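You operate a simulated robot arm through the tools that you are given. There is no shell and no other tool. Be economical: measure what you need, move in short steps, check, and stop when the job is done.

The job below is to be done with a simulated two-armed robot. You get a single attempt, and the scene is never put back.

## Task
Take the screw weight on the wooden table and put it away on the top of the steel table. Stack the 25 mm bearing box from the wooden table on top of the 30 mm bearing box. Put the brass plug labelled "120C" from the wooden table on the top of the tool stand. Open the desk drawer, fetch the black memory stick from the inside of the desk drawer and set it on top of the roller on the top of the steel table, then shut the drawer. Open the weights drawer, take the steel hub and leave it in the inside of the weights drawer, then shut the drawer. Open the red bin lid. Do these in any order.

Only the result counts: the job must be done as asked and must still hold three seconds after the hand-in. Knocking over, shifting, dropping, spilling or breaking anything else fails it. Lids that push on must go on centred and level and be pressed home; caps that screw on are set level and turned clockwise until they are tight.

## Robot
Two 7-joint arms with two-finger grippers on one trunk, on a base that drives. Base frame: it is fixed to the floor where the robot stands at the start and does not move with it; the origin is under the middle of the robot, x ahead of it, y to its left, z up; the surface under the hand at the start is at about z = 800. Units: mm, rad, N and s.
The left shoulder is at the start at [60, 123, 995], the right one opposite. With the tool pointing down near the work surface each hand reaches from about 340 to 800 mm from the robot's upright axis, wherever it stands, measured 20 degrees to its own side. Places, roughly: bearing box [750, 0, 750]; black memory stick (2x5x2 cm) [-1800, -4900, 700]; brass plug [750, -1000, 750]; desk drawer [-1900, -4800, 700]; inside of the weights drawer [400, -5100, 700]; red bin lid [-7200, -200, 400]; roller (8x8x3 cm) [-1300, -4800, 800]; screw weight [500, -250, 750]; steel hub (6x6x5 cm) [-900, -4800, 800]; top of the steel table [-700, -5000, 800]; top of the tool stand [-2100, -1300, 800]; weights drawer [400, -5000, 800]. Payload 1.47 kg a hand.
Tool frame (each hand has its own): the origin (TCP) lies between the finger pads and is the grasp point; the fingertips stand 16 mm ahead of it; z points along the fingers, y is the line along which they close. Largest opening 87 mm; the body of the gripper starts 55 mm behind the TCP.
Orientation is told as [roll, pitch, yaw] about the base's x, y, z axes, in that order, counted from this pose: with the fingers straight down and closing along the base's y, the tool's x points along the base's -x, its y along +y and its z along -z.

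## Interface
- The arms move only by the tool drive_tool. It takes "left_motion", "right_motion" or both (then of equal length, played together; a hand with none holds still); each is a list that holds one entry, the list of rows, each a list of 7 numbers: the shift along the tool's x, y, z in cm, then the turn, a rotation vector about the tool's x, y, z in rad, then the opening in per cent of the stroke, from 0 (shut) to 100 (fully open). In form: [[[tx, ty, tz, ax, ay, az, gripper], ...]]. A call has 1 to 20 rows; each row shifts and turns the commanded pose from where the row before left it, along the tool's axes as they then stand. A row lasts 0.2 s, in which the tool goes at most 50 mm and 0.15 rad; a call with a longer step from one row to the next is refused whole, and so is a gripper value outside its range. A pose out of reach is approached as far as the arm can. The call stops where the force on the tool passes 40 N (or 10 N more than at its start, if that is more) or the arm is blocked; 0.2 s more then pass. The fingers move at their own pace (about 153 mm/s each) and stop on an object; they squeeze with about 28 N. The grip force told is the motor's: it shows also when the fingers shut on nothing. Time passes only in rows, and 0.2 s behind the last, so rows that do not move let the fingers close. It gives the time, the measured TCP pose, the force on the tool (base axes), the opening and the grip force at its end, in the units of the frame above (readings bear some noise), with the torque about the TCP (base axes, N m) and any sound that the robot's microphone picked up.
- Cameras (640 x 400 px; columns grow to the right, rows downward): "scene" is now at [87.4, -21.4, 1568.5]; the picture's right is [-0.15, -0.99, 0.00], its down [-0.72, 0.11, -0.69] and it looks along [0.68, -0.10, -0.73] (base axes); focal length 273 px, centre (320, 200). "left" rides on the left gripper at [73, -12, -90] in its tool frame; the picture's right is [0.16, 0.99, 0.00], its down [-0.72, 0.12, -0.68] and it looks along [-0.67, 0.11, 0.73] (tool axes); focal length 247 px, centre (320, 200). "right" rides on the right gripper at [73, 12, -90] in its tool frame; the picture's right is [-0.16, 0.99, 0.00], its down [-0.72, -0.12, -0.68] and it looks along [-0.67, -0.11, 0.73] (tool axes); focal length 247 px, centre (320, 200). There is no depth. A picture from a camera that has moved, and an enlarged one, comes with that camera's place and axes in the base frame and with its lens. The place of the scene camera against the robot may be out by one fixed shift of up to 25 mm in any direction.
- snapshot(camera): a new picture of that camera. No time passes.
- raise_lower(by): slides the trunk up (or, below 0, down) by that many mm; the arms and the scene camera ride with it, the base frame stays. It gives what a move gives, with no picture.
- steer(legs): drives the robot by 1 to 6 legs, each [ahead, left, turn to the left] in mm, mm and rad, along the robot's own axes; the way and the turn of a leg run together, so that a leg with both is an arc; at most 1500 mm and 3.142 rad a leg. The arms and the cameras ride along, it lands a little off, and it stops where it bumps. It gives what a move gives.
- head_to(pan, tilt): turns the head with the scene camera to pan (to the left, within 2.094 rad either way) and tilt (down, from -0.506 to 1.204), counted from straight ahead of the robot. It gives what a move gives.
- inspect(camera, box): a new picture of the part [left, top, right, bottom] of that camera's present view, enlarged. No time passes.
- hand_in(): hands the job in; it is judged then, once.

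Work in short steps. Places have to be worked out from the pictures, the camera data and where the tool is seen: move nearer, look again, correct. Check each grasp and each placing, and mend what went wrong. You have 217 turns and 212 pictures in all, those below and enlarged ones among them. Open the grippers and draw the arms clear of the work before you hand the job in, unless the task says otherwise; then end with one line.

The tools are called after "Emit:" as a command line: name --argument value ..., lists and objects as JSON in quotes. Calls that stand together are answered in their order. drive_tool: Moves the arms, as the interface text tells. Its arguments: {"type":"object","properties":{"left_motion":{"type":"array","items":{"type":"array","items":{"type":"array","items":{"type":"number"}}}},"right_motion":{"type":"array","items":{"type":"array","items":{"type":"array","items":{"type":"number"}}}}},"required":[]} The other tools are called the same way: raise_lower (by) slides the trunk up or down; steer (legs) drives the base; head_to (pan, tilt) turns the head that bears the scene camera; snapshot (camera) takes a picture; inspect (camera, box) takes an enlarged picture of a part of a camera's view; hand_in () hands the job in.

At the start:

```text
clock: 0.0
left_tool_pos: [497.5, 189.0, 1104.0]
left_tcp_rot: [-0.001, 0.0, -0.002]
left_force: [0.4, 0.8, 0.6]
left_torque: [0.01, 0.01, -0.01]
left_gripper_width: 86.8
left_grasp_force: 0.0
right_tool_pos: [423.8, -190.8, 1060.4]
right_tcp_rot: [0.0, 0.0, -0.002]
right_force: [0.2, 0.1, 0.6]
right_torque: [-0.01, -0.06, 0.0]
right_gripper_width: 87.3
right_grasp_force: 0.0
trunk travel left (down, up): [-150.0, 80.0]
robot x, y, heading: [-0.7, -0.5, -0.002]
head pan, tilt: [-0.147, 0.815]
```

scene: 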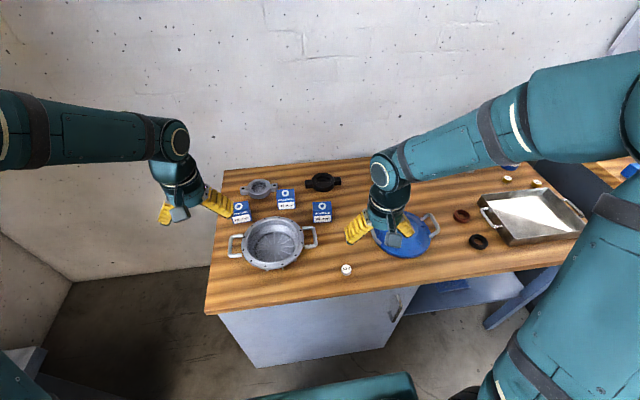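
right: 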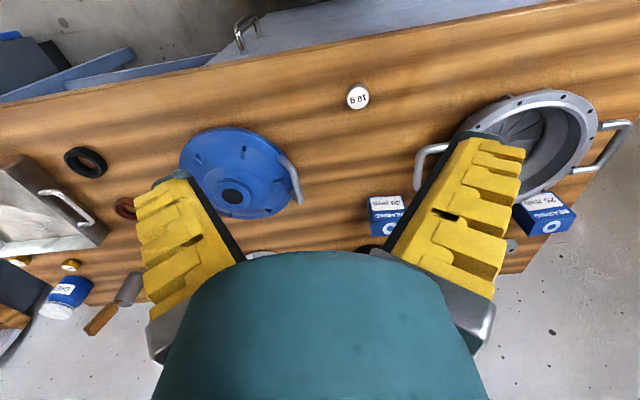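
left: 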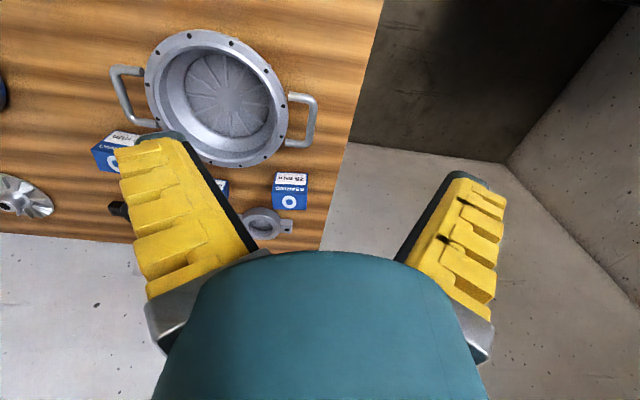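

The wooden table lies ahead with three bearing boxes and a small white-topped weight. I enlarge the views to read the labels.

Emit:
inspect --camera "scene" --box '[220, 170, 360, 290]'

Emit:
inspect --camera "right" --box '[320, 60, 600, 260]'

Emit:
inspect --camera "left" --box '[80, 100, 340, 260]'

Emit:
inspect --camera "scene" --box '[440, 130, 640, 260]'

```text
3.33 times, centred on (290, 230) of scene
camera zoom: at [87.4, -21.4, 1568.5], right [-0.15, -0.99, 0.0], down [-0.72, 0.11, -0.69], along [0.68, -0.1, -0.73], focal length 910 px, centre (420, 100)
```

zoom: 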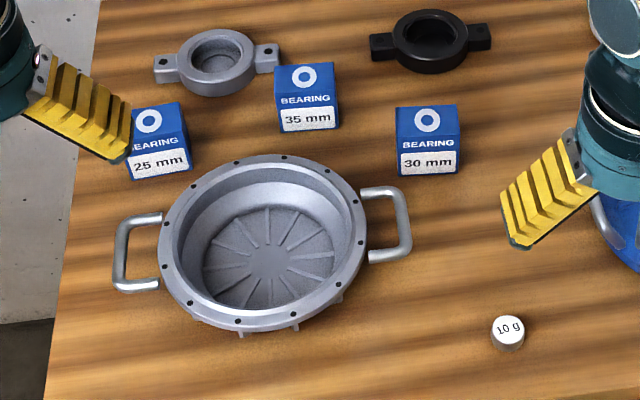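

```text
2.00 times, centred on (460, 160) of right
camera zoom: at [352.0, -178.9, 1148.3], right [0.16, 0.99, 0.0], down [0.72, -0.12, 0.68], along [0.67, -0.11, -0.73], focal length 494 px, centre (40, 280)
```

zoom: 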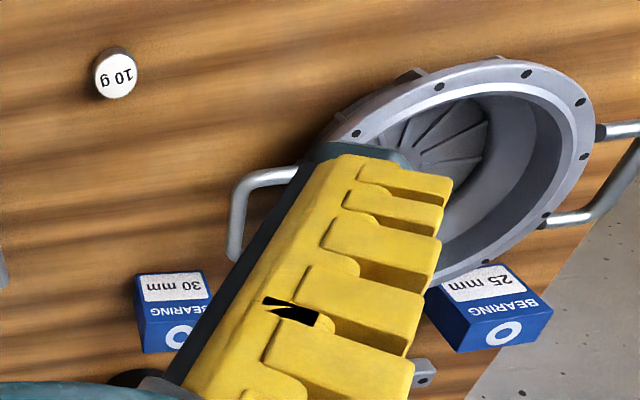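

```text
2.46 times, centred on (210, 180) of left
camera zoom: at [423.9, 178.0, 1193.6], right [-0.16, 0.99, 0.0], down [0.72, 0.12, 0.68], along [0.67, 0.11, -0.73], focal length 608 px, centre (591, 249)
```

zoom: 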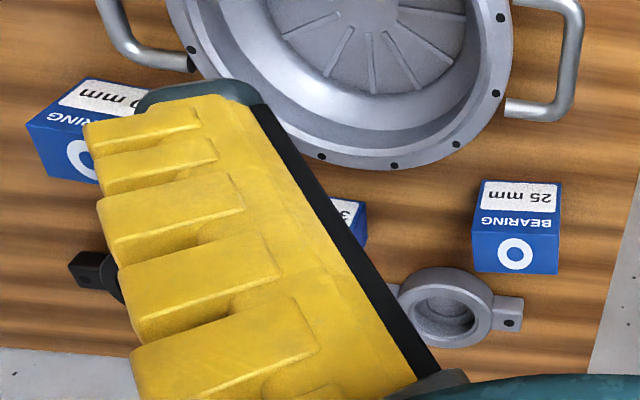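

```text
3.08 times, centred on (540, 195) of scene
camera zoom: at [87.4, -21.4, 1568.5], right [-0.15, -0.99, 0.0], down [-0.72, 0.11, -0.69], along [0.68, -0.1, -0.73], focal length 840 px, centre (-357, 215)
```

zoom: 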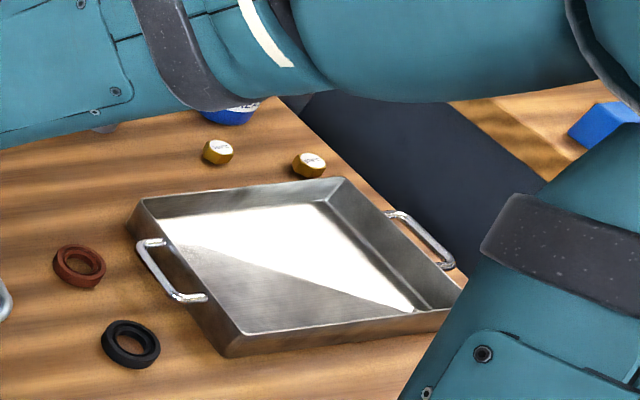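

Triangulating the wrist views gives the 25 mm box top at [743, 172, 861], the 30 mm box at [702, -114] and the 10 g weight at about [474, -150, 835]. I move the left hand above the box and the right hand above the weight for close looks.

Emit:
drive_tool --left_motion '[[[-4.1, -0.28, 1.6, 0, 0, 0, 100], [-4.1, -0.28, 1.6, 0, 0, 0, 100], [-4.1, -0.28, 1.6, 0, 0, 0, 100], [-4.1, -0.28, 1.6, 0, 0, 0, 100], [-4.1, -0.28, 1.6, 0, 0, 0, 100], [-4.1, -0.28, 1.6, 0, 0, 0, 100], [0, 0, 0, 0, 0, 0, 100]]]' --right_motion '[[[-0.84, 0.68, 1.67, 0, 0, 0, 100], [-0.84, 0.68, 1.67, 0, 0, 0, 100], [-0.84, 0.68, 1.67, 0, 0, 0, 100], [-0.84, 0.68, 1.67, 0, 0, 0, 100], [-0.84, 0.68, 1.67, 0, 0, 0, 100], [-0.84, 0.68, 1.67, 0, 0, 0, 100], [0, 0, 0, 0, 0, 0, 100]]]'

Emit:
snapshot --camera "left"

Emit:
snapshot --camera "right"

Emit:
snapshot --camera "scene"

```text
clock: 1.6
left_tool_pos: [741.7, 170.3, 1012.7]
left_tcp_rot: [-0.001, 0.001, 0.0]
left_force: [-0.6, 0.1, -0.1]
left_torque: [0.03, -0.04, -0.03]
left_gripper_width: 87.0
left_grasp_force: 0.0
right_tool_pos: [472.9, -149.2, 962.1]
right_tcp_rot: [0.001, -0.002, 0.0]
right_force: [-0.6, -0.1, 0.5]
right_torque: [0.01, -0.03, 0.01]
right_gripper_width: 87.4
right_grasp_force: 0.0
trunk travel left (down, up): [-150.0, 80.0]
robot x, y, heading: [1.4, 0.4, -0.002]
head pan, tilt: [-0.147, 0.815]
```

```text
204 pictures are left
camera left: at [668.2, 159.4, 1101.3], right [-0.16, 0.99, 0.0], down [0.72, 0.12, 0.68], along [0.67, 0.11, -0.73], focal length 247 px, centre (320, 200)
```

left: 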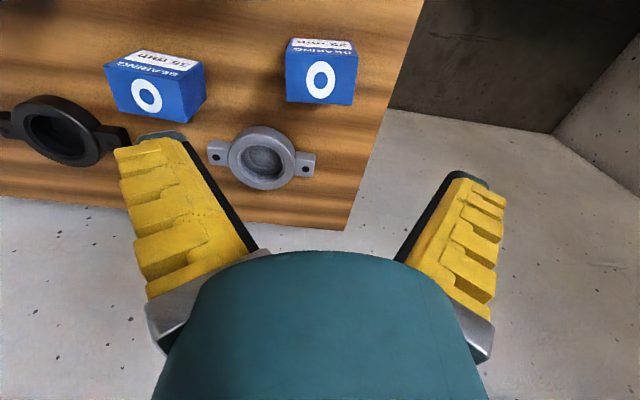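

```text
203 pictures are left
camera right: at [401.3, -137.9, 1049.0], right [0.16, 0.99, 0.0], down [0.72, -0.12, 0.68], along [0.67, -0.11, -0.73], focal length 247 px, centre (320, 200)
```

right: 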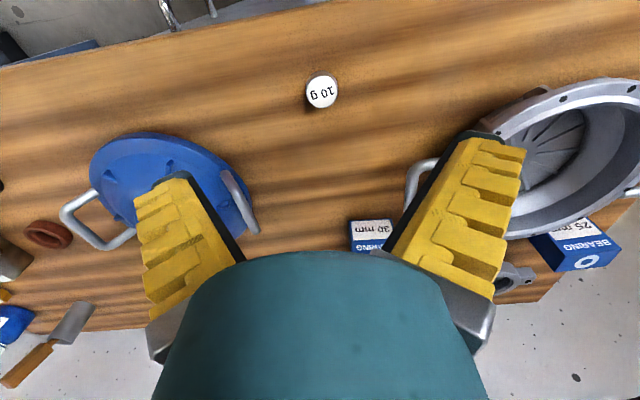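

```text
202 pictures are left
camera scene: at [85.6, -21.4, 1568.7], right [-0.15, -0.99, 0.0], down [-0.72, 0.11, -0.69], along [0.68, -0.1, -0.73], focal length 273 px, centre (320, 200)
```

scene: 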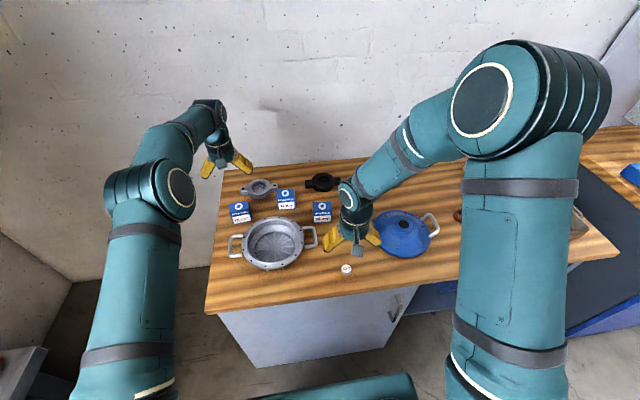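

The 25 mm box logo confirms [742, 171, 861], and the weight top is at [476, -149, 831]. I enlarge both views to find the box yaw and height and the weight size.

Emit:
inspect --camera "left" --box '[260, 20, 380, 120]'

Emit:
inspect --camera "right" --box '[260, 50, 380, 130]'

Emit:
inspect --camera "scene" --box '[220, 180, 350, 280]'

```text
4.00 times, centred on (320, 70) of left
camera zoom: at [668.2, 159.4, 1101.3], right [-0.16, 0.99, 0.0], down [0.72, 0.12, 0.68], along [0.67, 0.11, -0.73], focal length 988 px, centre (320, 720)
```

zoom: 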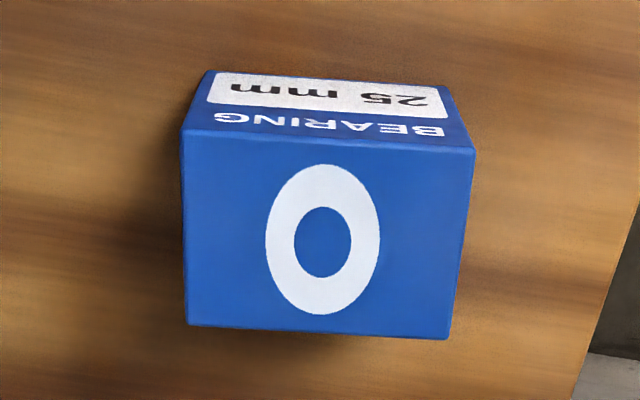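

```text
5.00 times, centred on (320, 90) of right
camera zoom: at [401.3, -137.9, 1049.0], right [0.16, 0.99, 0.0], down [0.72, -0.12, 0.68], along [0.67, -0.11, -0.73], focal length 1235 px, centre (320, 750)
```

zoom: 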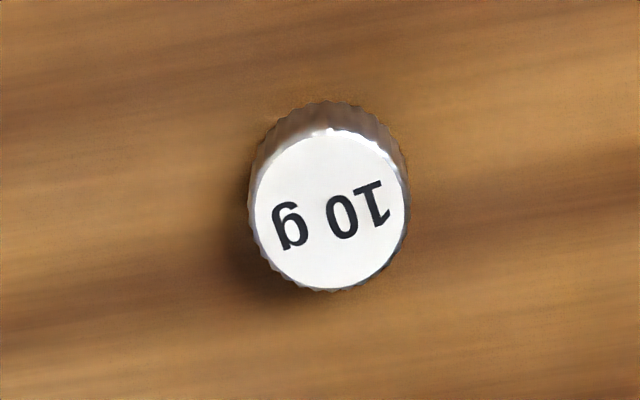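

```text
4.00 times, centred on (285, 230) of scene
camera zoom: at [85.6, -21.4, 1568.7], right [-0.15, -0.99, 0.0], down [-0.72, 0.11, -0.69], along [0.68, -0.1, -0.73], focal length 1092 px, centre (460, 80)
```

zoom: 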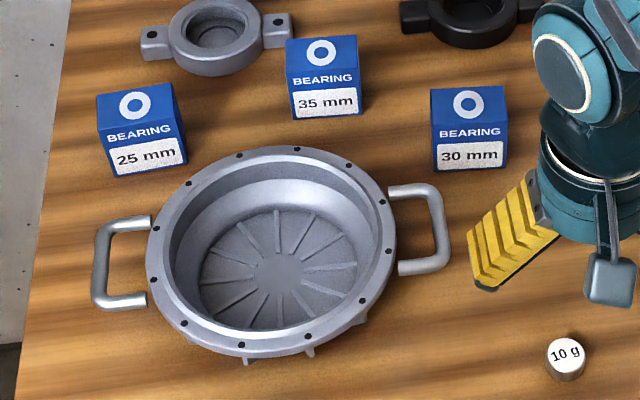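

The box is about 63 x 41 mm, yawed about +0.10 rad, with the table at z of about 811. I lower both hands onto their objects and close.

Emit:
drive_tool --left_motion '[[[0, 0.1, 0, 0, 0, -0.1, 100], [0.05, 0, 4.2, 0, 0, 0, 100], [0, 0, 4.2, 0, 0, 0, 100], [0, 0, 4.2, 0, 0, 0, 100], [0, 0, 4.2, 0, 0, 0, 100], [0, 0, 0, 0, 0, 0, 100], [0, 0, 0, 0, 0, 0, 0], [0, 0, 0, 0, 0, 0, 0], [0, 0, 0, 0, 0, 0, 0]]]' --right_motion '[[[-0.36, 0, 0, 0, 0, 0, 60], [0, 0, 4, 0, 0, 0, 60], [0, 0, 4, 0, 0, 0, 60], [0, 0, 3, 0, 0, 0, 60], [0, 0, 2.2, 0, 0, 0, 60], [0, 0, 0, 0, 0, 0, 60], [0, 0, 0, 0, 0, 0, 0], [0, 0, 0, 0, 0, 0, 0], [0, 0, 0, 0, 0, 0, 0]]]'

Emit:
snapshot --camera "left"

Emit:
snapshot --camera "right"

```text
clock: 3.6
left_tool_pos: [743.6, 174.5, 841.3]
left_tcp_rot: [0.0, 0.0, 0.1]
left_force: [0.8, 0.5, 0.2]
left_torque: [-0.02, -0.01, -0.04]
left_gripper_width: 71.4
left_grasp_force: 28.2
right_tool_pos: [479.8, -148.4, 828.5]
right_tcp_rot: [0.001, 0.0, 0.0]
right_force: [-0.7, -0.4, 3.2]
right_torque: [-0.02, 0.05, 0.0]
right_gripper_width: 19.7
right_grasp_force: 27.8
trunk travel left (down, up): [-150.0, 80.0]
robot x, y, heading: [-0.5, -0.3, 0.001]
head pan, tilt: [-0.147, 0.815]
```

```text
198 pictures are left
camera left: at [671.8, 154.8, 929.8], right [-0.26, 0.97, 0.0], down [0.71, 0.19, 0.68], along [0.66, 0.17, -0.73], focal length 247 px, centre (320, 200)
```

left: 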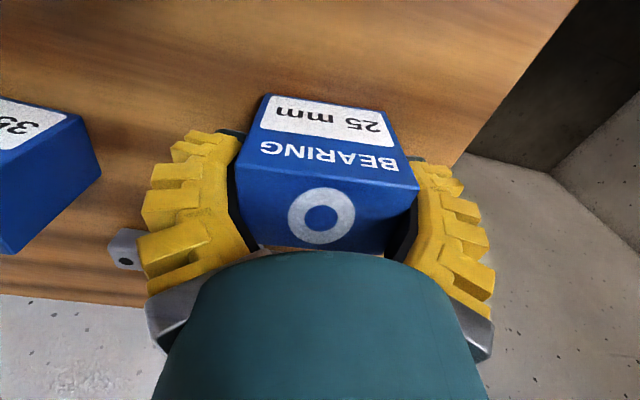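

```text
197 pictures are left
camera right: at [407.4, -137.3, 916.9], right [0.16, 0.99, 0.0], down [0.72, -0.12, 0.68], along [0.67, -0.11, -0.73], focal length 247 px, centre (320, 200)
```

right: 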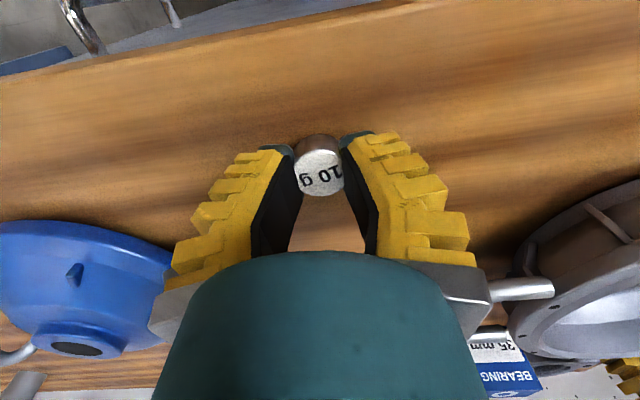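

Both grips hold: the box reads 71 mm and the weight 20 mm. I lift both straight up.

Emit:
drive_tool --left_motion '[[[0, 0, -4, 0, 0, 0, 0], [0, 0, -4, 0, 0, 0, 0], [0, 0, -4, 0, 0, 0, 0], [0, 0, -2, 0, 0, 0, 0], [0, 0, 0, 0, 0, 0, 0]]]' --right_motion '[[[0, 0, -4, 0, 0, 0, 0], [4, -1, -4, 0, 0, 0, 0], [4, -3, -4, 0, 0, 0, 0], [0, -3, -4, 0, 0, 0, 0], [0, 0, 0, 0, 0, 0, 0]]]'

Emit:
snapshot --camera "left"

Emit:
snapshot --camera "right"

Emit:
inspect --camera "scene" --box '[200, 150, 400, 280]'

```text
refused: row 2 steps farther than a row can; nothing moved
```

```text
196 pictures are left
camera left: at [671.8, 154.8, 929.8], right [-0.26, 0.97, 0.0], down [0.71, 0.19, 0.68], along [0.66, 0.17, -0.73], focal length 247 px, centre (320, 200)
```

left: 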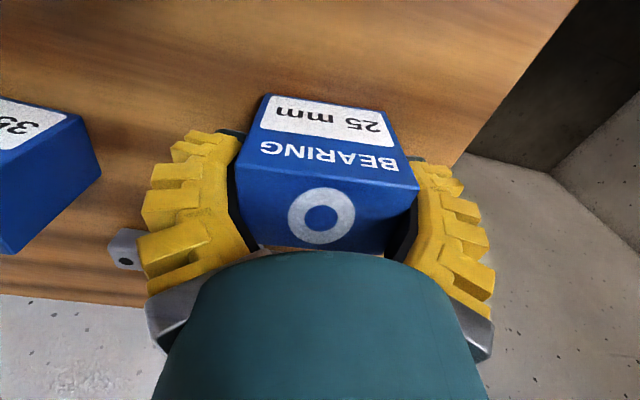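

```text
195 pictures are left
camera right: at [407.4, -137.3, 916.9], right [0.16, 0.99, 0.0], down [0.72, -0.12, 0.68], along [0.67, -0.11, -0.73], focal length 247 px, centre (320, 200)
```

right: 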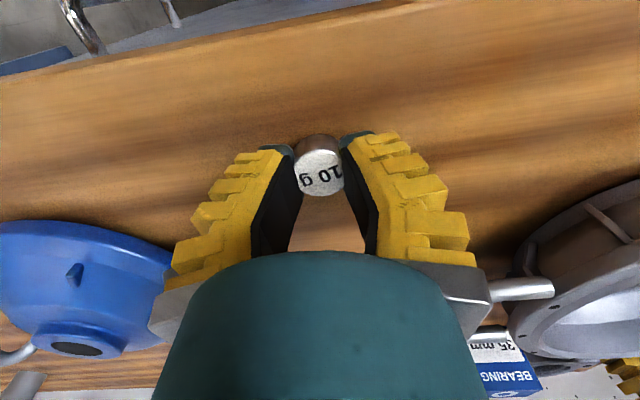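

```text
3.08 times, centred on (300, 215) of scene
camera zoom: at [87.4, -21.4, 1568.5], right [-0.15, -0.99, 0.0], down [-0.72, 0.11, -0.69], along [0.68, -0.1, -0.73], focal length 840 px, centre (382, 154)
```

zoom: 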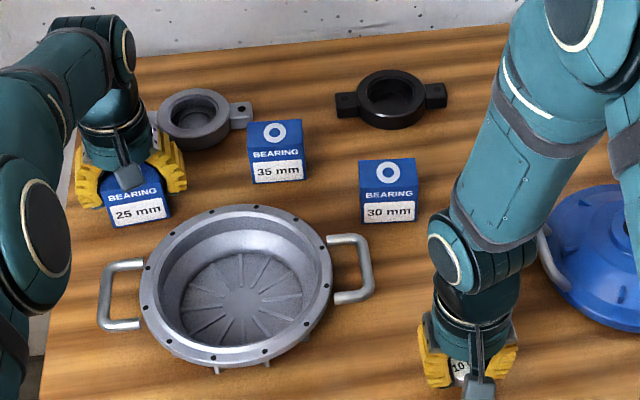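

A step was too long and the call was refused; I repeat the lift with smaller rows, watching the wrist views afterwards.

Emit:
drive_tool --left_motion '[[[0, 0, -4, 0, 0, 0, 0], [0, 0, -4, 0, 0, 0, 0], [0, 0, -4, 0, 0, 0, 0], [0, 0, -2, 0, 0, 0, 0], [0, 0, 0, 0, 0, 0, 0]]]' --right_motion '[[[0, 0, -3, 0, 0, 0, 0], [3, -1, -3, 0, 0, 0, 0], [3, -2, -3, 0, 0, 0, 0], [0, -3, -3, 0, 0, 0, 0], [0, 0, 0, 0, 0, 0, 0]]]'

Emit:
snapshot --camera "left"

Emit:
snapshot --camera "right"

```text
clock: 4.8
left_tool_pos: [743.3, 172.3, 980.2]
left_tcp_rot: [-0.001, 0.0, 0.098]
left_force: [-0.7, 0.2, -0.7]
left_torque: [-0.01, 0.02, 0.0]
left_gripper_width: 71.6
left_grasp_force: 27.9
right_tool_pos: [419.7, -211.8, 947.7]
right_tcp_rot: [0.0, 0.001, 0.0]
right_force: [-1.2, 0.4, -0.1]
right_torque: [-0.01, 0.01, 0.0]
right_gripper_width: 18.7
right_grasp_force: 28.0
trunk travel left (down, up): [-150.0, 80.0]
robot x, y, heading: [-2.0, 3.3, 0.001]
head pan, tilt: [-0.147, 0.815]
```

```text
193 pictures are left
camera left: at [671.3, 154.3, 1069.2], right [-0.26, 0.97, 0.0], down [0.71, 0.19, 0.68], along [0.66, 0.17, -0.73], focal length 247 px, centre (320, 200)
```

left: 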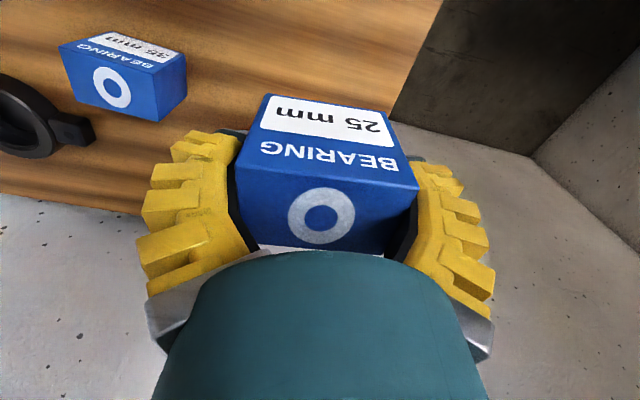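

```text
192 pictures are left
camera right: at [347.0, -200.4, 1036.2], right [0.16, 0.99, 0.0], down [0.72, -0.12, 0.68], along [0.67, -0.11, -0.73], focal length 247 px, centre (320, 200)
```

right: 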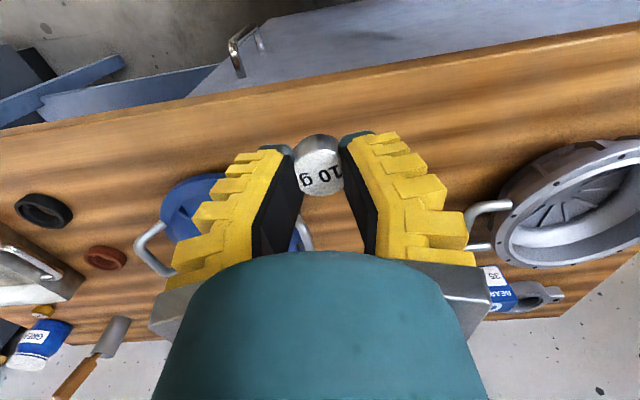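

The box is centred in the grip. I carry it toward the 30 mm box, stopping 110 mm short to measure its position and yaw in the left view.

Emit:
drive_tool --left_motion '[[[1.5, -4.17, 0, 0, 0, 0, 0], [1.5, -4.17, 0, 0, 0, 0, 0], [1.5, -4.17, 0, 0, 0, 0, 0], [1.5, -4.17, 0, 0, 0, 0, 0], [0, 0, 0, 0, 0, 0, 0]]]'

Emit:
snapshot --camera "left"

Emit:
inspect --camera "left" --box '[100, 10, 240, 110]'

```text
clock: 6.0
left_tool_pos: [698.4, -0.2, 977.9]
left_tcp_rot: [0.001, -0.001, 0.101]
left_force: [0.2, -1.1, -1.7]
left_torque: [-0.02, 0.0, 0.0]
left_gripper_width: 71.7
left_grasp_force: 28.2
right_tool_pos: [418.1, -212.4, 948.5]
right_tcp_rot: [-0.001, 0.0, -0.001]
right_force: [0.9, -0.2, -0.5]
right_torque: [0.01, 0.0, 0.01]
right_gripper_width: 17.7
right_grasp_force: 28.0
trunk travel left (down, up): [-150.0, 80.0]
robot x, y, heading: [1.5, 0.6, 0.002]
head pan, tilt: [-0.147, 0.815]
```

```text
191 pictures are left
camera left: at [627.1, -17.7, 1067.9], right [-0.26, 0.97, 0.0], down [0.71, 0.19, 0.68], along [0.66, 0.17, -0.73], focal length 247 px, centre (320, 200)
```

left: 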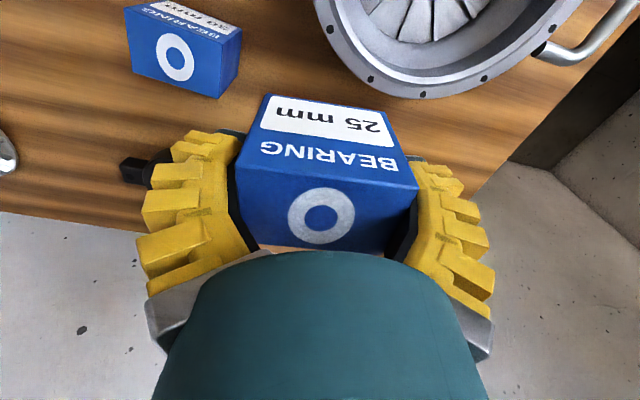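

```text
4.00 times, centred on (170, 60) of left
camera zoom: at [627.1, -17.7, 1067.9], right [-0.26, 0.97, 0.0], down [0.71, 0.19, 0.68], along [0.66, 0.17, -0.73], focal length 988 px, centre (920, 760)
```

zoom: 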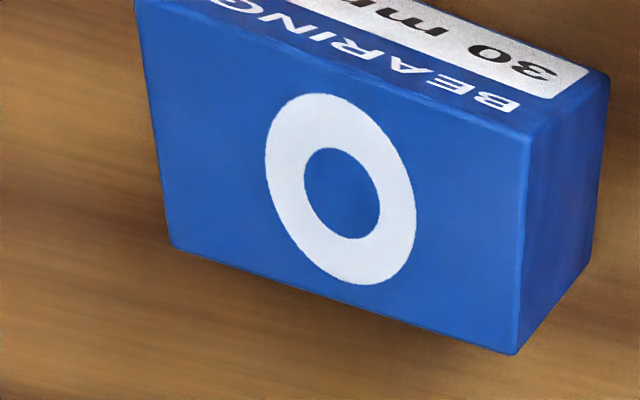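

The 30 mm box centre is at [702.5, -111] with yaw about -0.06. I enlarge the held box to check whether it sits skewed in the fingers.

Emit:
inspect --camera "left" --box '[220, 80, 440, 260]'

```text
2.22 times, centred on (330, 170) of left
camera zoom: at [627.1, -17.7, 1067.9], right [-0.26, 0.97, 0.0], down [0.71, 0.19, 0.68], along [0.66, 0.17, -0.73], focal length 549 px, centre (298, 267)
```

zoom: 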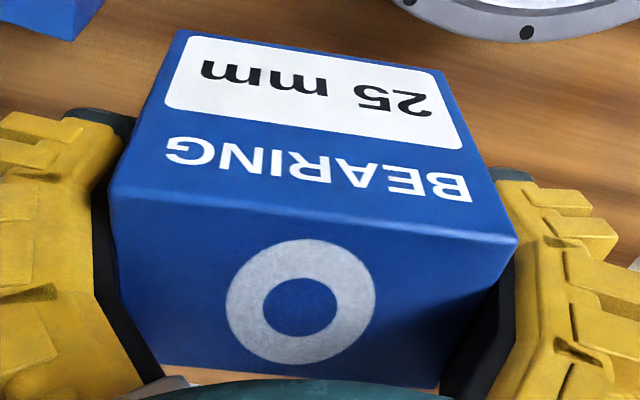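

The held box is square to the fingers and centred. I move over the 30 mm box, turn to its yaw, and lower to about 15 mm above contact.

Emit:
drive_tool --left_motion '[[[0.24, -3.7, 0, 0, 0, 0, 0], [0.24, -3.7, 0, 0, 0, 0, 0], [0.23, -3.68, 0, 0, 0, 0.08, 0], [0, 0, 0, 0, 0, 0.08, 0], [0, 0, 3, 0, 0, 0, 0], [0, 0, 3, 0, 0, 0, 0], [0, 0, 1.2, 0, 0, 0, 0], [0, 0, 0, 0, 0, 0, 0]]]'

Emit:
snapshot --camera "left"

Emit:
inspect --camera "scene" --box '[240, 150, 400, 250]'

Emit:
snapshot --camera "right"

```text
clock: 7.8
left_tool_pos: [700.6, -108.9, 909.0]
left_tcp_rot: [0.001, -0.001, -0.059]
left_force: [0.4, -0.3, -1.5]
left_torque: [0.02, -0.02, -0.01]
left_gripper_width: 71.5
left_grasp_force: 28.5
left hand out of reach, approached as far as the arm can: row 6
right_tool_pos: [418.6, -213.2, 947.6]
right_tcp_rot: [0.0, 0.0, 0.0]
right_force: [0.3, -0.2, -0.2]
right_torque: [-0.01, -0.01, -0.01]
right_gripper_width: 16.5
right_grasp_force: 28.0
trunk travel left (down, up): [-150.0, 80.0]
robot x, y, heading: [2.5, -1.0, 0.001]
head pan, tilt: [-0.147, 0.815]
```

```text
188 pictures are left
camera left: at [626.4, -115.4, 997.4], right [-0.1, 1.0, 0.0], down [0.73, 0.07, 0.68], along [0.68, 0.07, -0.73], focal length 247 px, centre (320, 200)
```

left: 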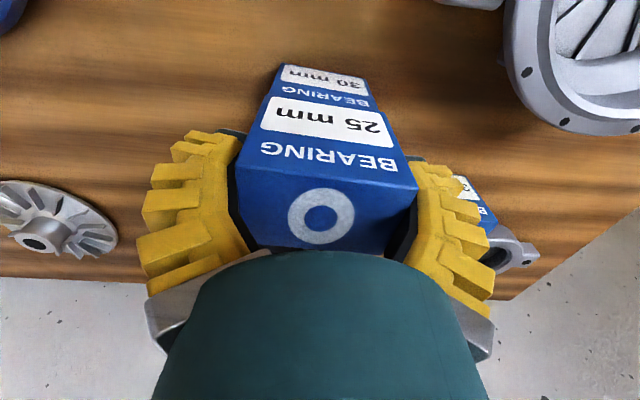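

```text
4.00 times, centred on (320, 200) of scene
camera zoom: at [87.4, -21.3, 1568.5], right [-0.15, -0.99, 0.0], down [-0.72, 0.11, -0.69], along [0.68, -0.1, -0.73], focal length 1092 px, centre (320, 200)
```

zoom: 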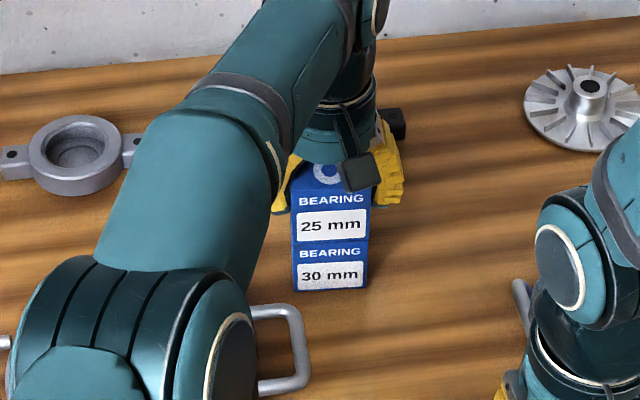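

```text
186 pictures are left
camera right: at [346.8, -200.5, 1036.1], right [0.16, 0.99, 0.0], down [0.72, -0.12, 0.68], along [0.67, -0.11, -0.73], focal length 247 px, centre (320, 200)
```

right: 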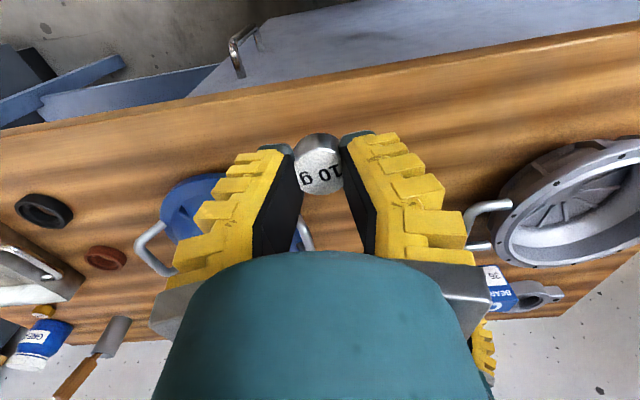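

The weight's grip width shrinks (19.7 to 16.5), so it is creeping off the pad edge. I set it back on the table now and regrip it 14 mm further toward me, with the left hand holding still.

Emit:
drive_tool --right_motion '[[[-2.0, 0.6, 3.9, 0, 0, 0, 0], [-2.0, 0.6, 3.9, 0, 0, 0, 0], [-2.0, 0.6, 3.9, 0, 0, 0, 0], [0, 0, 0.1, 0, 0, 0, 0], [0, 0, 0, 0, 0, 0, 50], [0, 0, 0, 0, 0, 0, 50]]]'

Emit:
snapshot --camera "right"

```text
clock: 9.2
left_tool_pos: [700.5, -109.4, 908.2]
left_tcp_rot: [0.0, 0.0, -0.059]
left_force: [-0.1, -0.8, -1.9]
left_torque: [0.0, -0.02, 0.0]
left_gripper_width: 71.2
left_grasp_force: 27.5
right_tool_pos: [478.6, -193.4, 831.1]
right_tcp_rot: [-0.001, -0.001, 0.001]
right_force: [-0.2, 0.2, 0.2]
right_torque: [0.05, -0.01, 0.0]
right_gripper_width: 49.0
right_grasp_force: 4.0
trunk travel left (down, up): [-150.0, 80.0]
robot x, y, heading: [-0.6, 2.9, -0.002]
head pan, tilt: [-0.147, 0.815]
```

```text
185 pictures are left
camera right: at [406.2, -181.0, 918.6], right [0.16, 0.99, 0.0], down [0.72, -0.12, 0.68], along [0.67, -0.11, -0.73], focal length 247 px, centre (320, 200)
```

right: 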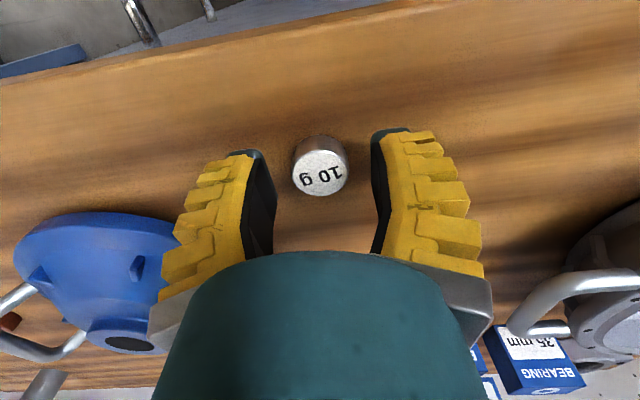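

The weight stands upright between the open fingers, about 6 mm nearer me than the TCP. I shift onto it, lower 3 mm, close, and watch whether the width stays steady.

Emit:
drive_tool --right_motion '[[[0.7, 0, 0, 0, 0, 0, 50], [0, 0, 0.35, 0, 0, 0, 50], [0, 0, 0, 0, 0, 0, 0], [0, 0, 0, 0, 0, 0, 0], [0, 0, 0, 0, 0, 0, 0]]]'

Emit:
snapshot --camera "right"

Emit:
drive_tool --right_motion '[[[0, 0, -2, 0, 0, 0, 0], [0, 0, -3, 0, 0, 0, 0], [0, 0, 0, 0, 0, 0, 0], [0, 0, 0, 0, 0, 0, 0], [0, 0, 0, 0, 0, 0, 0], [0, 0, 0, 0, 0, 0, 0]]]'

Emit:
snapshot --camera "right"

```text
clock: 10.4
left_tool_pos: [700.3, -108.5, 909.1]
left_tcp_rot: [0.001, 0.001, -0.058]
left_force: [-0.3, -0.1, -2.0]
left_torque: [0.01, 0.01, 0.04]
left_gripper_width: 71.2
left_grasp_force: 27.8
right_tool_pos: [470.7, -192.1, 827.0]
right_tcp_rot: [0.0, 0.001, -0.001]
right_force: [-1.3, -0.7, 7.7]
right_torque: [0.0, -0.07, 0.03]
right_gripper_width: 16.8
right_grasp_force: 28.1
trunk travel left (down, up): [-150.0, 80.0]
robot x, y, heading: [-1.6, -5.0, -0.004]
head pan, tilt: [-0.147, 0.815]
```

```text
184 pictures are left
camera right: at [399.5, -180.5, 915.5], right [0.16, 0.99, 0.0], down [0.72, -0.12, 0.68], along [0.67, -0.11, -0.73], focal length 247 px, centre (320, 200)
```

right: 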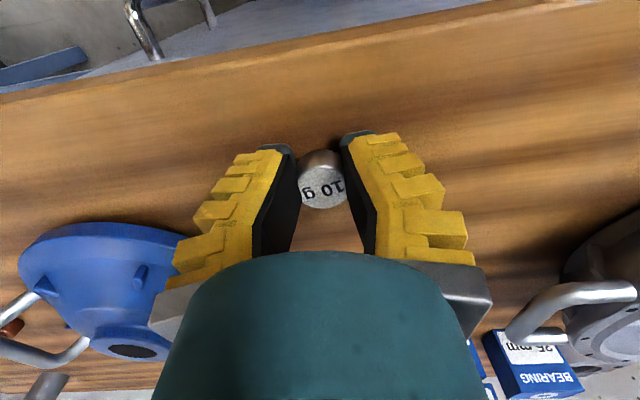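

```text
clock: 11.8
left_tool_pos: [699.5, -108.5, 909.0]
left_tcp_rot: [0.001, 0.0, -0.06]
left_force: [0.0, 0.4, -1.2]
left_torque: [0.02, 0.01, -0.02]
left_gripper_width: 71.2
left_grasp_force: 27.7
right_tool_pos: [471.1, -191.1, 877.6]
right_tcp_rot: [0.001, -0.001, 0.001]
right_force: [-0.6, -1.0, 0.3]
right_torque: [0.02, 0.01, 0.01]
right_gripper_width: 18.3
right_grasp_force: 28.0
trunk travel left (down, up): [-150.0, 80.0]
robot x, y, heading: [1.6, -0.2, 0.001]
head pan, tilt: [-0.147, 0.815]
```

```text
183 pictures are left
camera right: at [398.9, -180.9, 965.3], right [0.16, 0.99, 0.0], down [0.72, -0.12, 0.68], along [0.67, -0.11, -0.73], focal length 247 px, centre (320, 200)
```

right: 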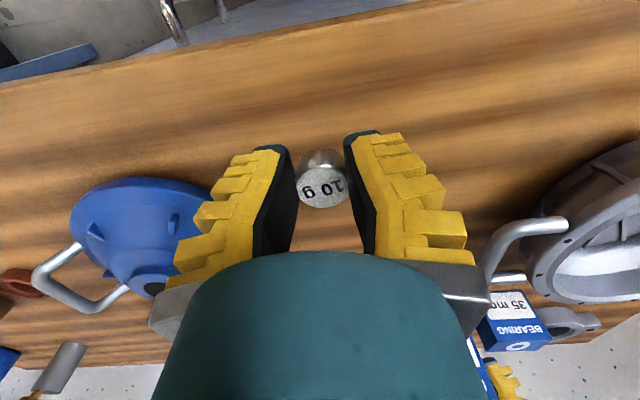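

The weight is now held on the pads' middle. I nudge the left hand 2–3 mm onto the 30 mm box centre and lower toward contact.

Emit:
drive_tool --left_motion '[[[-0.25, -0.2, 0, 0, 0, 0, 0], [0, 0, 0.8, 0, 0, 0, 0], [0, 0, 0.6, 0, 0, 0, 0], [0, 0, 0, 0, 0, 0, 0]]]'

Emit:
inspect --camera "scene" --box '[290, 170, 350, 220]'

```text
clock: 12.8
left_tool_pos: [698.9, -109.7, 901.1]
left_tcp_rot: [-0.005, -0.011, -0.059]
left_force: [4.4, -3.6, 37.5]
left_torque: [-0.03, 0.01, 0.0]
left_gripper_width: 71.9
left_grasp_force: 27.8
left hand out of reach, approached as far as the arm can: row 1
right_tool_pos: [468.7, -193.7, 877.7]
right_tcp_rot: [-0.001, -0.001, 0.0]
right_force: [0.6, 0.0, -0.3]
right_torque: [-0.01, 0.01, 0.0]
right_gripper_width: 18.4
right_grasp_force: 28.0
trunk travel left (down, up): [-150.0, 80.0]
robot x, y, heading: [-0.1, -3.2, -0.001]
head pan, tilt: [-0.147, 0.815]
```

```text
8.00 times, centred on (320, 195) of scene
camera zoom: at [84.3, -21.3, 1569.0], right [-0.15, -0.99, 0.0], down [-0.72, 0.11, -0.69], along [0.68, -0.1, -0.73], focal length 2185 px, centre (320, 240)
```

zoom: 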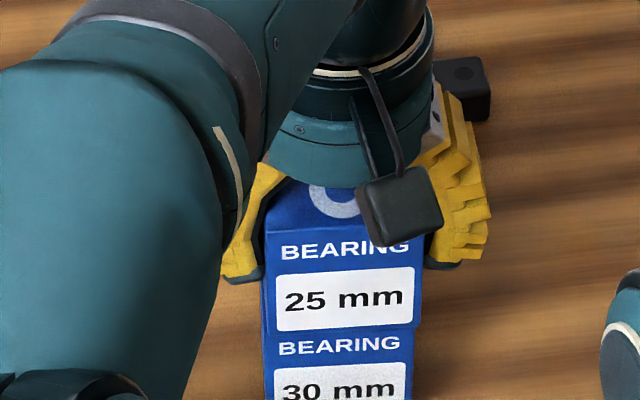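

Contact came at TCP z=901 with 37 N, so the boxes are 60 mm tall and the stack is seated. I ease the push, open, and rise.

Emit:
drive_tool --left_motion '[[[0, 0, -0.5, 0, 0, 0, 0], [0, 0, 0, 0, 0, 0, 0], [0, 0, 0, 0, 0, 0, 100], [0, 0, 0, 0, 0, 0, 100], [0, 0, -3, 0, 0, 0, 100], [0, 0, -4, 0, 0, 0, 100], [0, 0, -4, 0, 0, 0, 100], [0, 0, 0, 0, 0, 0, 100]]]'

Emit:
snapshot --camera "left"

Emit:
snapshot --camera "scene"

```text
clock: 14.6
left_tool_pos: [699.8, -110.9, 1011.8]
left_tcp_rot: [0.001, 0.0, -0.06]
left_force: [0.3, -0.2, -0.3]
left_torque: [-0.01, -0.01, -0.02]
left_gripper_width: 87.0
left_grasp_force: 0.1
right_tool_pos: [471.1, -192.7, 876.9]
right_tcp_rot: [-0.001, 0.001, 0.001]
right_force: [-0.1, -0.5, -0.1]
right_torque: [0.03, 0.0, 0.02]
right_gripper_width: 18.2
right_grasp_force: 27.8
trunk travel left (down, up): [-150.0, 80.0]
robot x, y, heading: [0.1, -2.4, 0.002]
head pan, tilt: [-0.147, 0.815]
```

```text
181 pictures are left
camera left: at [625.7, -116.7, 1100.6], right [-0.1, 1.0, 0.0], down [0.73, 0.07, 0.68], along [0.68, 0.07, -0.73], focal length 247 px, centre (320, 200)
```

left: 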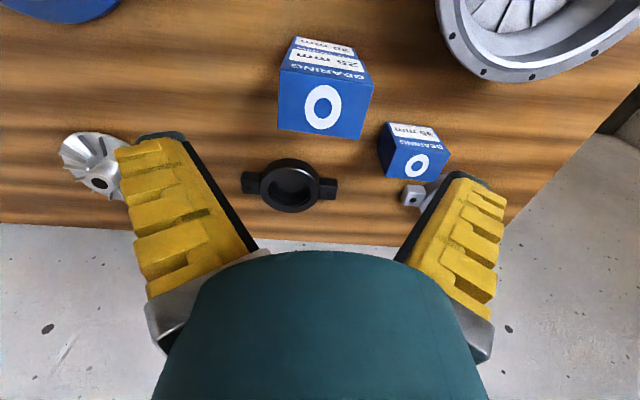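

```text
180 pictures are left
camera scene: at [87.7, -21.4, 1568.5], right [-0.15, -0.99, 0.0], down [-0.72, 0.11, -0.69], along [0.68, -0.1, -0.73], focal length 273 px, centre (320, 200)
```

scene: 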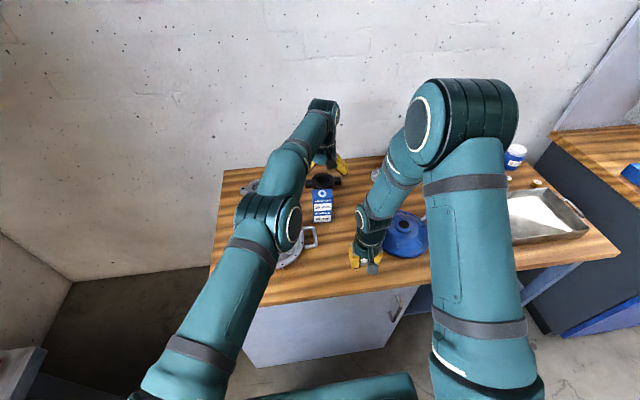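

The stack stands square. I retract both hands high and back, and look to the right with the head before driving.

Emit:
drive_tool --left_motion '[[[0, 0, -4, 0, 0, -0.06, 100], [2, 3, -2, 0, 0, 0, 100], [3, 3.5, -1, 0, 0, 0, 100], [3, 3.5, 0, 0, 0, 0, 100], [3, 3.5, 0, 0, 0, 0, 100], [3, 3.5, 0, 0, 0, 0, 100], [3, 3.5, 0, 0, 0, 0, 100], [3, 3.5, 0, 0, 0, 0, 100], [3, 3.5, 0, 0, 0, 0, 100], [3, 1, 0, 0, 0, 0, 100], [0, 0, 0, 0, 0, 0, 100]]]' --right_motion '[[[0, 0, -4, 0, 0, 0, 0], [0, 0, -4, 0, 0, 0, 0], [1, -1, -4, 0, 0, 0, 0], [1, -1, -3, 0, 0, 0, 0], [1, -1, 0, 0, 0, 0, 0], [1, 0, 0, 0, 0, 0, 0], [1, 0, 0, 0, 0, 0, 0], [0, 0, 0, 0, 0, 0, 0], [0, 0, 0, 0, 0, 0, 0], [0, 0, 0, 0, 0, 0, 0], [0, 0, 0, 0, 0, 0, 0]]]'

Emit:
head_to --pan -1.2 --tilt 0.6

Emit:
snapshot --camera "scene"

Emit:
snapshot --camera "right"

```text
clock: 17.0
left_tool_pos: [435.2, 179.7, 1076.6]
left_tcp_rot: [0.001, -0.001, 0.0]
left_force: [0.5, 0.4, 0.0]
left_torque: [0.01, 0.01, 0.02]
left_gripper_width: 86.6
left_grasp_force: 0.1
left hand out of reach, approached as far as the arm can: row 1
right_tool_pos: [419.8, -222.2, 1025.7]
right_tcp_rot: [-0.001, 0.0, -0.001]
right_force: [0.4, 0.1, -0.4]
right_torque: [0.0, 0.03, 0.0]
right_gripper_width: 18.3
right_grasp_force: 28.4
trunk travel left (down, up): [-150.0, 80.0]
robot x, y, heading: [-1.5, 1.4, -0.004]
head pan, tilt: [-0.147, 0.815]
```

```text
clock: 18.3
left_tool_pos: [435.0, 178.5, 1078.5]
left_tcp_rot: [0.001, 0.002, -0.001]
left_force: [-0.4, -0.3, 0.2]
left_torque: [0.01, 0.02, 0.0]
left_gripper_width: 87.2
left_grasp_force: 0.0
right_tool_pos: [420.1, -221.4, 1027.9]
right_tcp_rot: [0.0, -0.001, 0.001]
right_force: [0.3, 0.0, -0.7]
right_torque: [0.05, 0.01, 0.01]
right_gripper_width: 18.6
right_grasp_force: 27.5
trunk travel left (down, up): [-150.0, 80.0]
robot x, y, heading: [-0.7, -0.5, 0.003]
head pan, tilt: [-1.201, 0.6]
```

```text
179 pictures are left
camera scene: at [40.4, -92.2, 1586.7], right [-0.93, -0.36, 0.0], down [-0.2, 0.53, -0.82], along [0.3, -0.77, -0.57], focal length 273 px, centre (320, 200)
```

scene: 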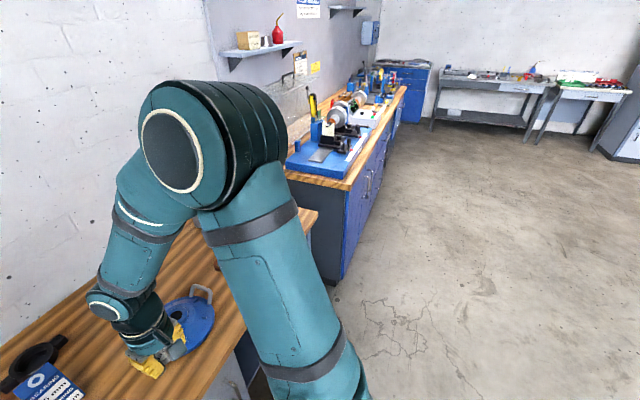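

```text
178 pictures are left
camera right: at [348.0, -210.3, 1115.0], right [0.16, 0.99, 0.0], down [0.72, -0.12, 0.68], along [0.67, -0.11, -0.73], focal length 247 px, centre (320, 200)
```

right: 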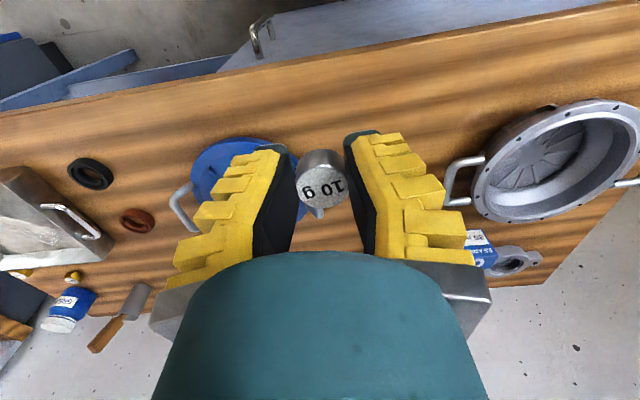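

The way to the right is open floor along a bench row. I enlarge the held weight to check for creep.

Emit:
inspect --camera "right" --box '[260, 120, 380, 220]'

```text
4.00 times, centred on (320, 170) of right
camera zoom: at [348.0, -210.3, 1115.0], right [0.16, 0.99, 0.0], down [0.72, -0.12, 0.68], along [0.67, -0.11, -0.73], focal length 988 px, centre (320, 320)
```

zoom: 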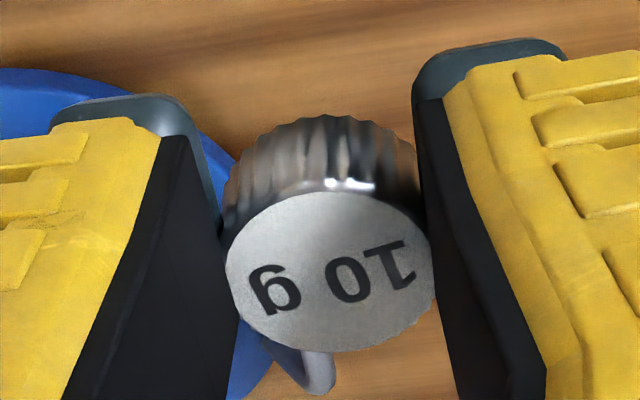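

The weight sits mid-pad and steady. I drive right by about 1050 mm, backing off 50 mm, then look at the plugs.

Emit:
steer --legs '[[-50, -500, 0], [0, -550, 0]]'

Emit:
head_to --pan 0 --tilt 0.8

Emit:
snapshot --camera "scene"

Emit:
snapshot --camera "left"

Emit:
inspect --camera "right" --box '[260, 120, 380, 220]'

```text
clock: 28.2
left_tool_pos: [380.9, -879.5, 1076.7]
left_tcp_rot: [0.002, 0.001, -0.007]
left_force: [-0.4, 0.3, 0.4]
left_torque: [0.03, -0.01, -0.01]
left_gripper_width: 86.9
left_grasp_force: 0.1
right_tool_pos: [362.1, -1280.0, 1026.7]
right_tcp_rot: [-0.001, -0.001, -0.007]
right_force: [0.9, 0.5, -0.5]
right_torque: [0.0, -0.04, 0.01]
right_gripper_width: 18.6
right_grasp_force: 27.2
trunk travel left (down, up): [-150.0, 80.0]
robot x, y, heading: [-53.1, -1053.5, -0.007]
head pan, tilt: [-1.201, 0.6]
```

```text
clock: 29.6
left_tool_pos: [380.9, -879.5, 1077.8]
left_tcp_rot: [0.0, 0.0, -0.007]
left_force: [0.6, -0.2, 0.1]
left_torque: [-0.01, -0.03, 0.0]
left_gripper_width: 87.0
left_grasp_force: 0.1
right_tool_pos: [362.7, -1281.0, 1028.3]
right_tcp_rot: [0.001, 0.0, -0.008]
right_force: [-0.2, 0.8, -0.3]
right_torque: [-0.01, 0.02, -0.04]
right_gripper_width: 18.4
right_grasp_force: 28.2
trunk travel left (down, up): [-150.0, 80.0]
robot x, y, heading: [-54.1, -1055.4, -0.008]
head pan, tilt: [0.0, 0.799]
```

```text
176 pictures are left
camera scene: at [33.7, -1065.9, 1569.8], right [-0.01, -1.0, 0.0], down [-0.72, 0.01, -0.7], along [0.7, -0.01, -0.72], focal length 273 px, centre (320, 200)
```

scene: 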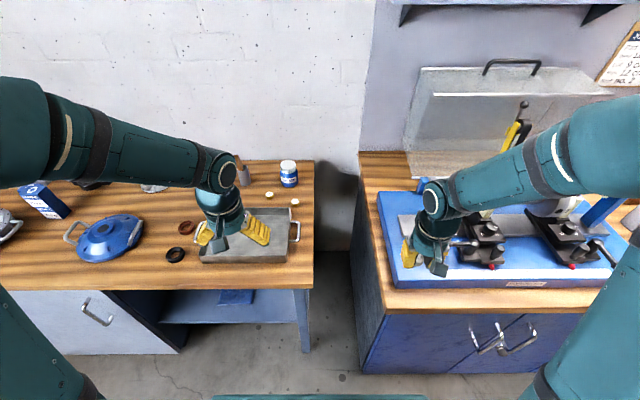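

```text
175 pictures are left
camera left: at [307.3, -890.1, 1167.2], right [-0.15, 0.99, 0.0], down [0.72, 0.11, 0.68], along [0.67, 0.1, -0.73], focal length 247 px, centre (320, 200)
```

left: 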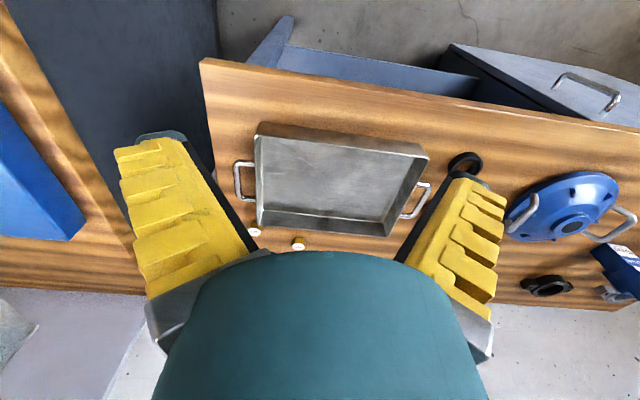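

```text
4.00 times, centred on (320, 170) of right
camera zoom: at [291.0, -1268.2, 1115.0], right [0.17, 0.99, 0.0], down [0.72, -0.12, 0.68], along [0.67, -0.11, -0.73], focal length 988 px, centre (320, 320)
```

zoom: 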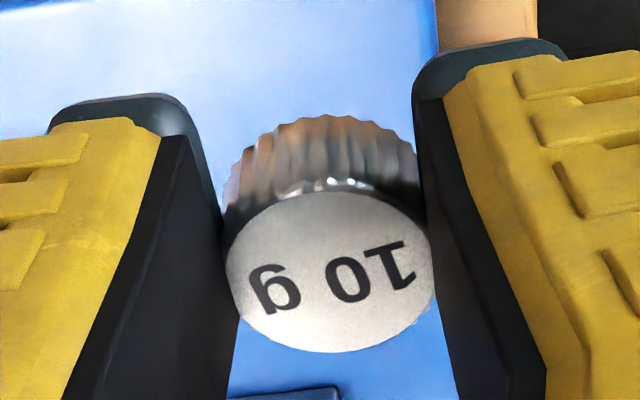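

The weight is steady. Plugs appear at about [731, -967] and [763, -872]; I enlarge both views to read labels.

Emit:
inspect --camera "scene" --box '[250, 180, 310, 220]'

Emit:
inspect --camera "left" --box '[240, 215, 320, 260]'

```text
10.00 times, centred on (280, 200) of scene
camera zoom: at [33.7, -1065.9, 1569.8], right [-0.01, -1.0, 0.0], down [-0.72, 0.01, -0.7], along [0.7, -0.01, -0.72], focal length 2731 px, centre (720, 200)
```

zoom: 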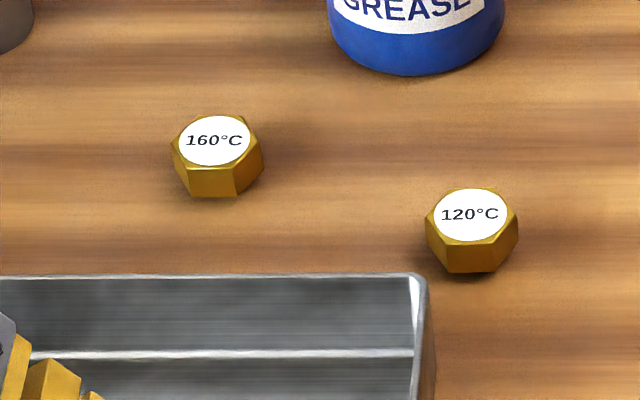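

```text
8.00 times, centred on (280, 238) of left
camera zoom: at [307.3, -890.1, 1167.2], right [-0.15, 0.99, 0.0], down [0.72, 0.11, 0.68], along [0.67, 0.1, -0.73], focal length 1976 px, centre (640, -100)
```

zoom: 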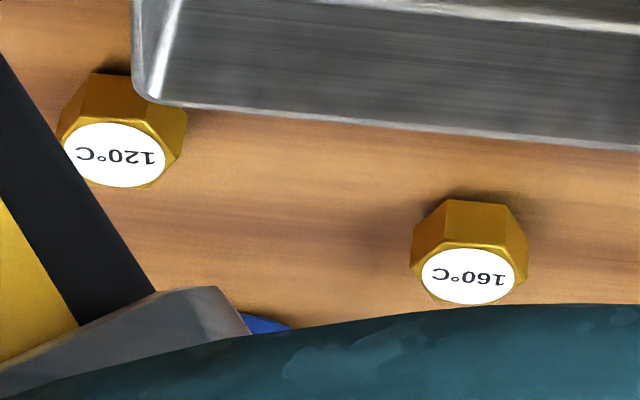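

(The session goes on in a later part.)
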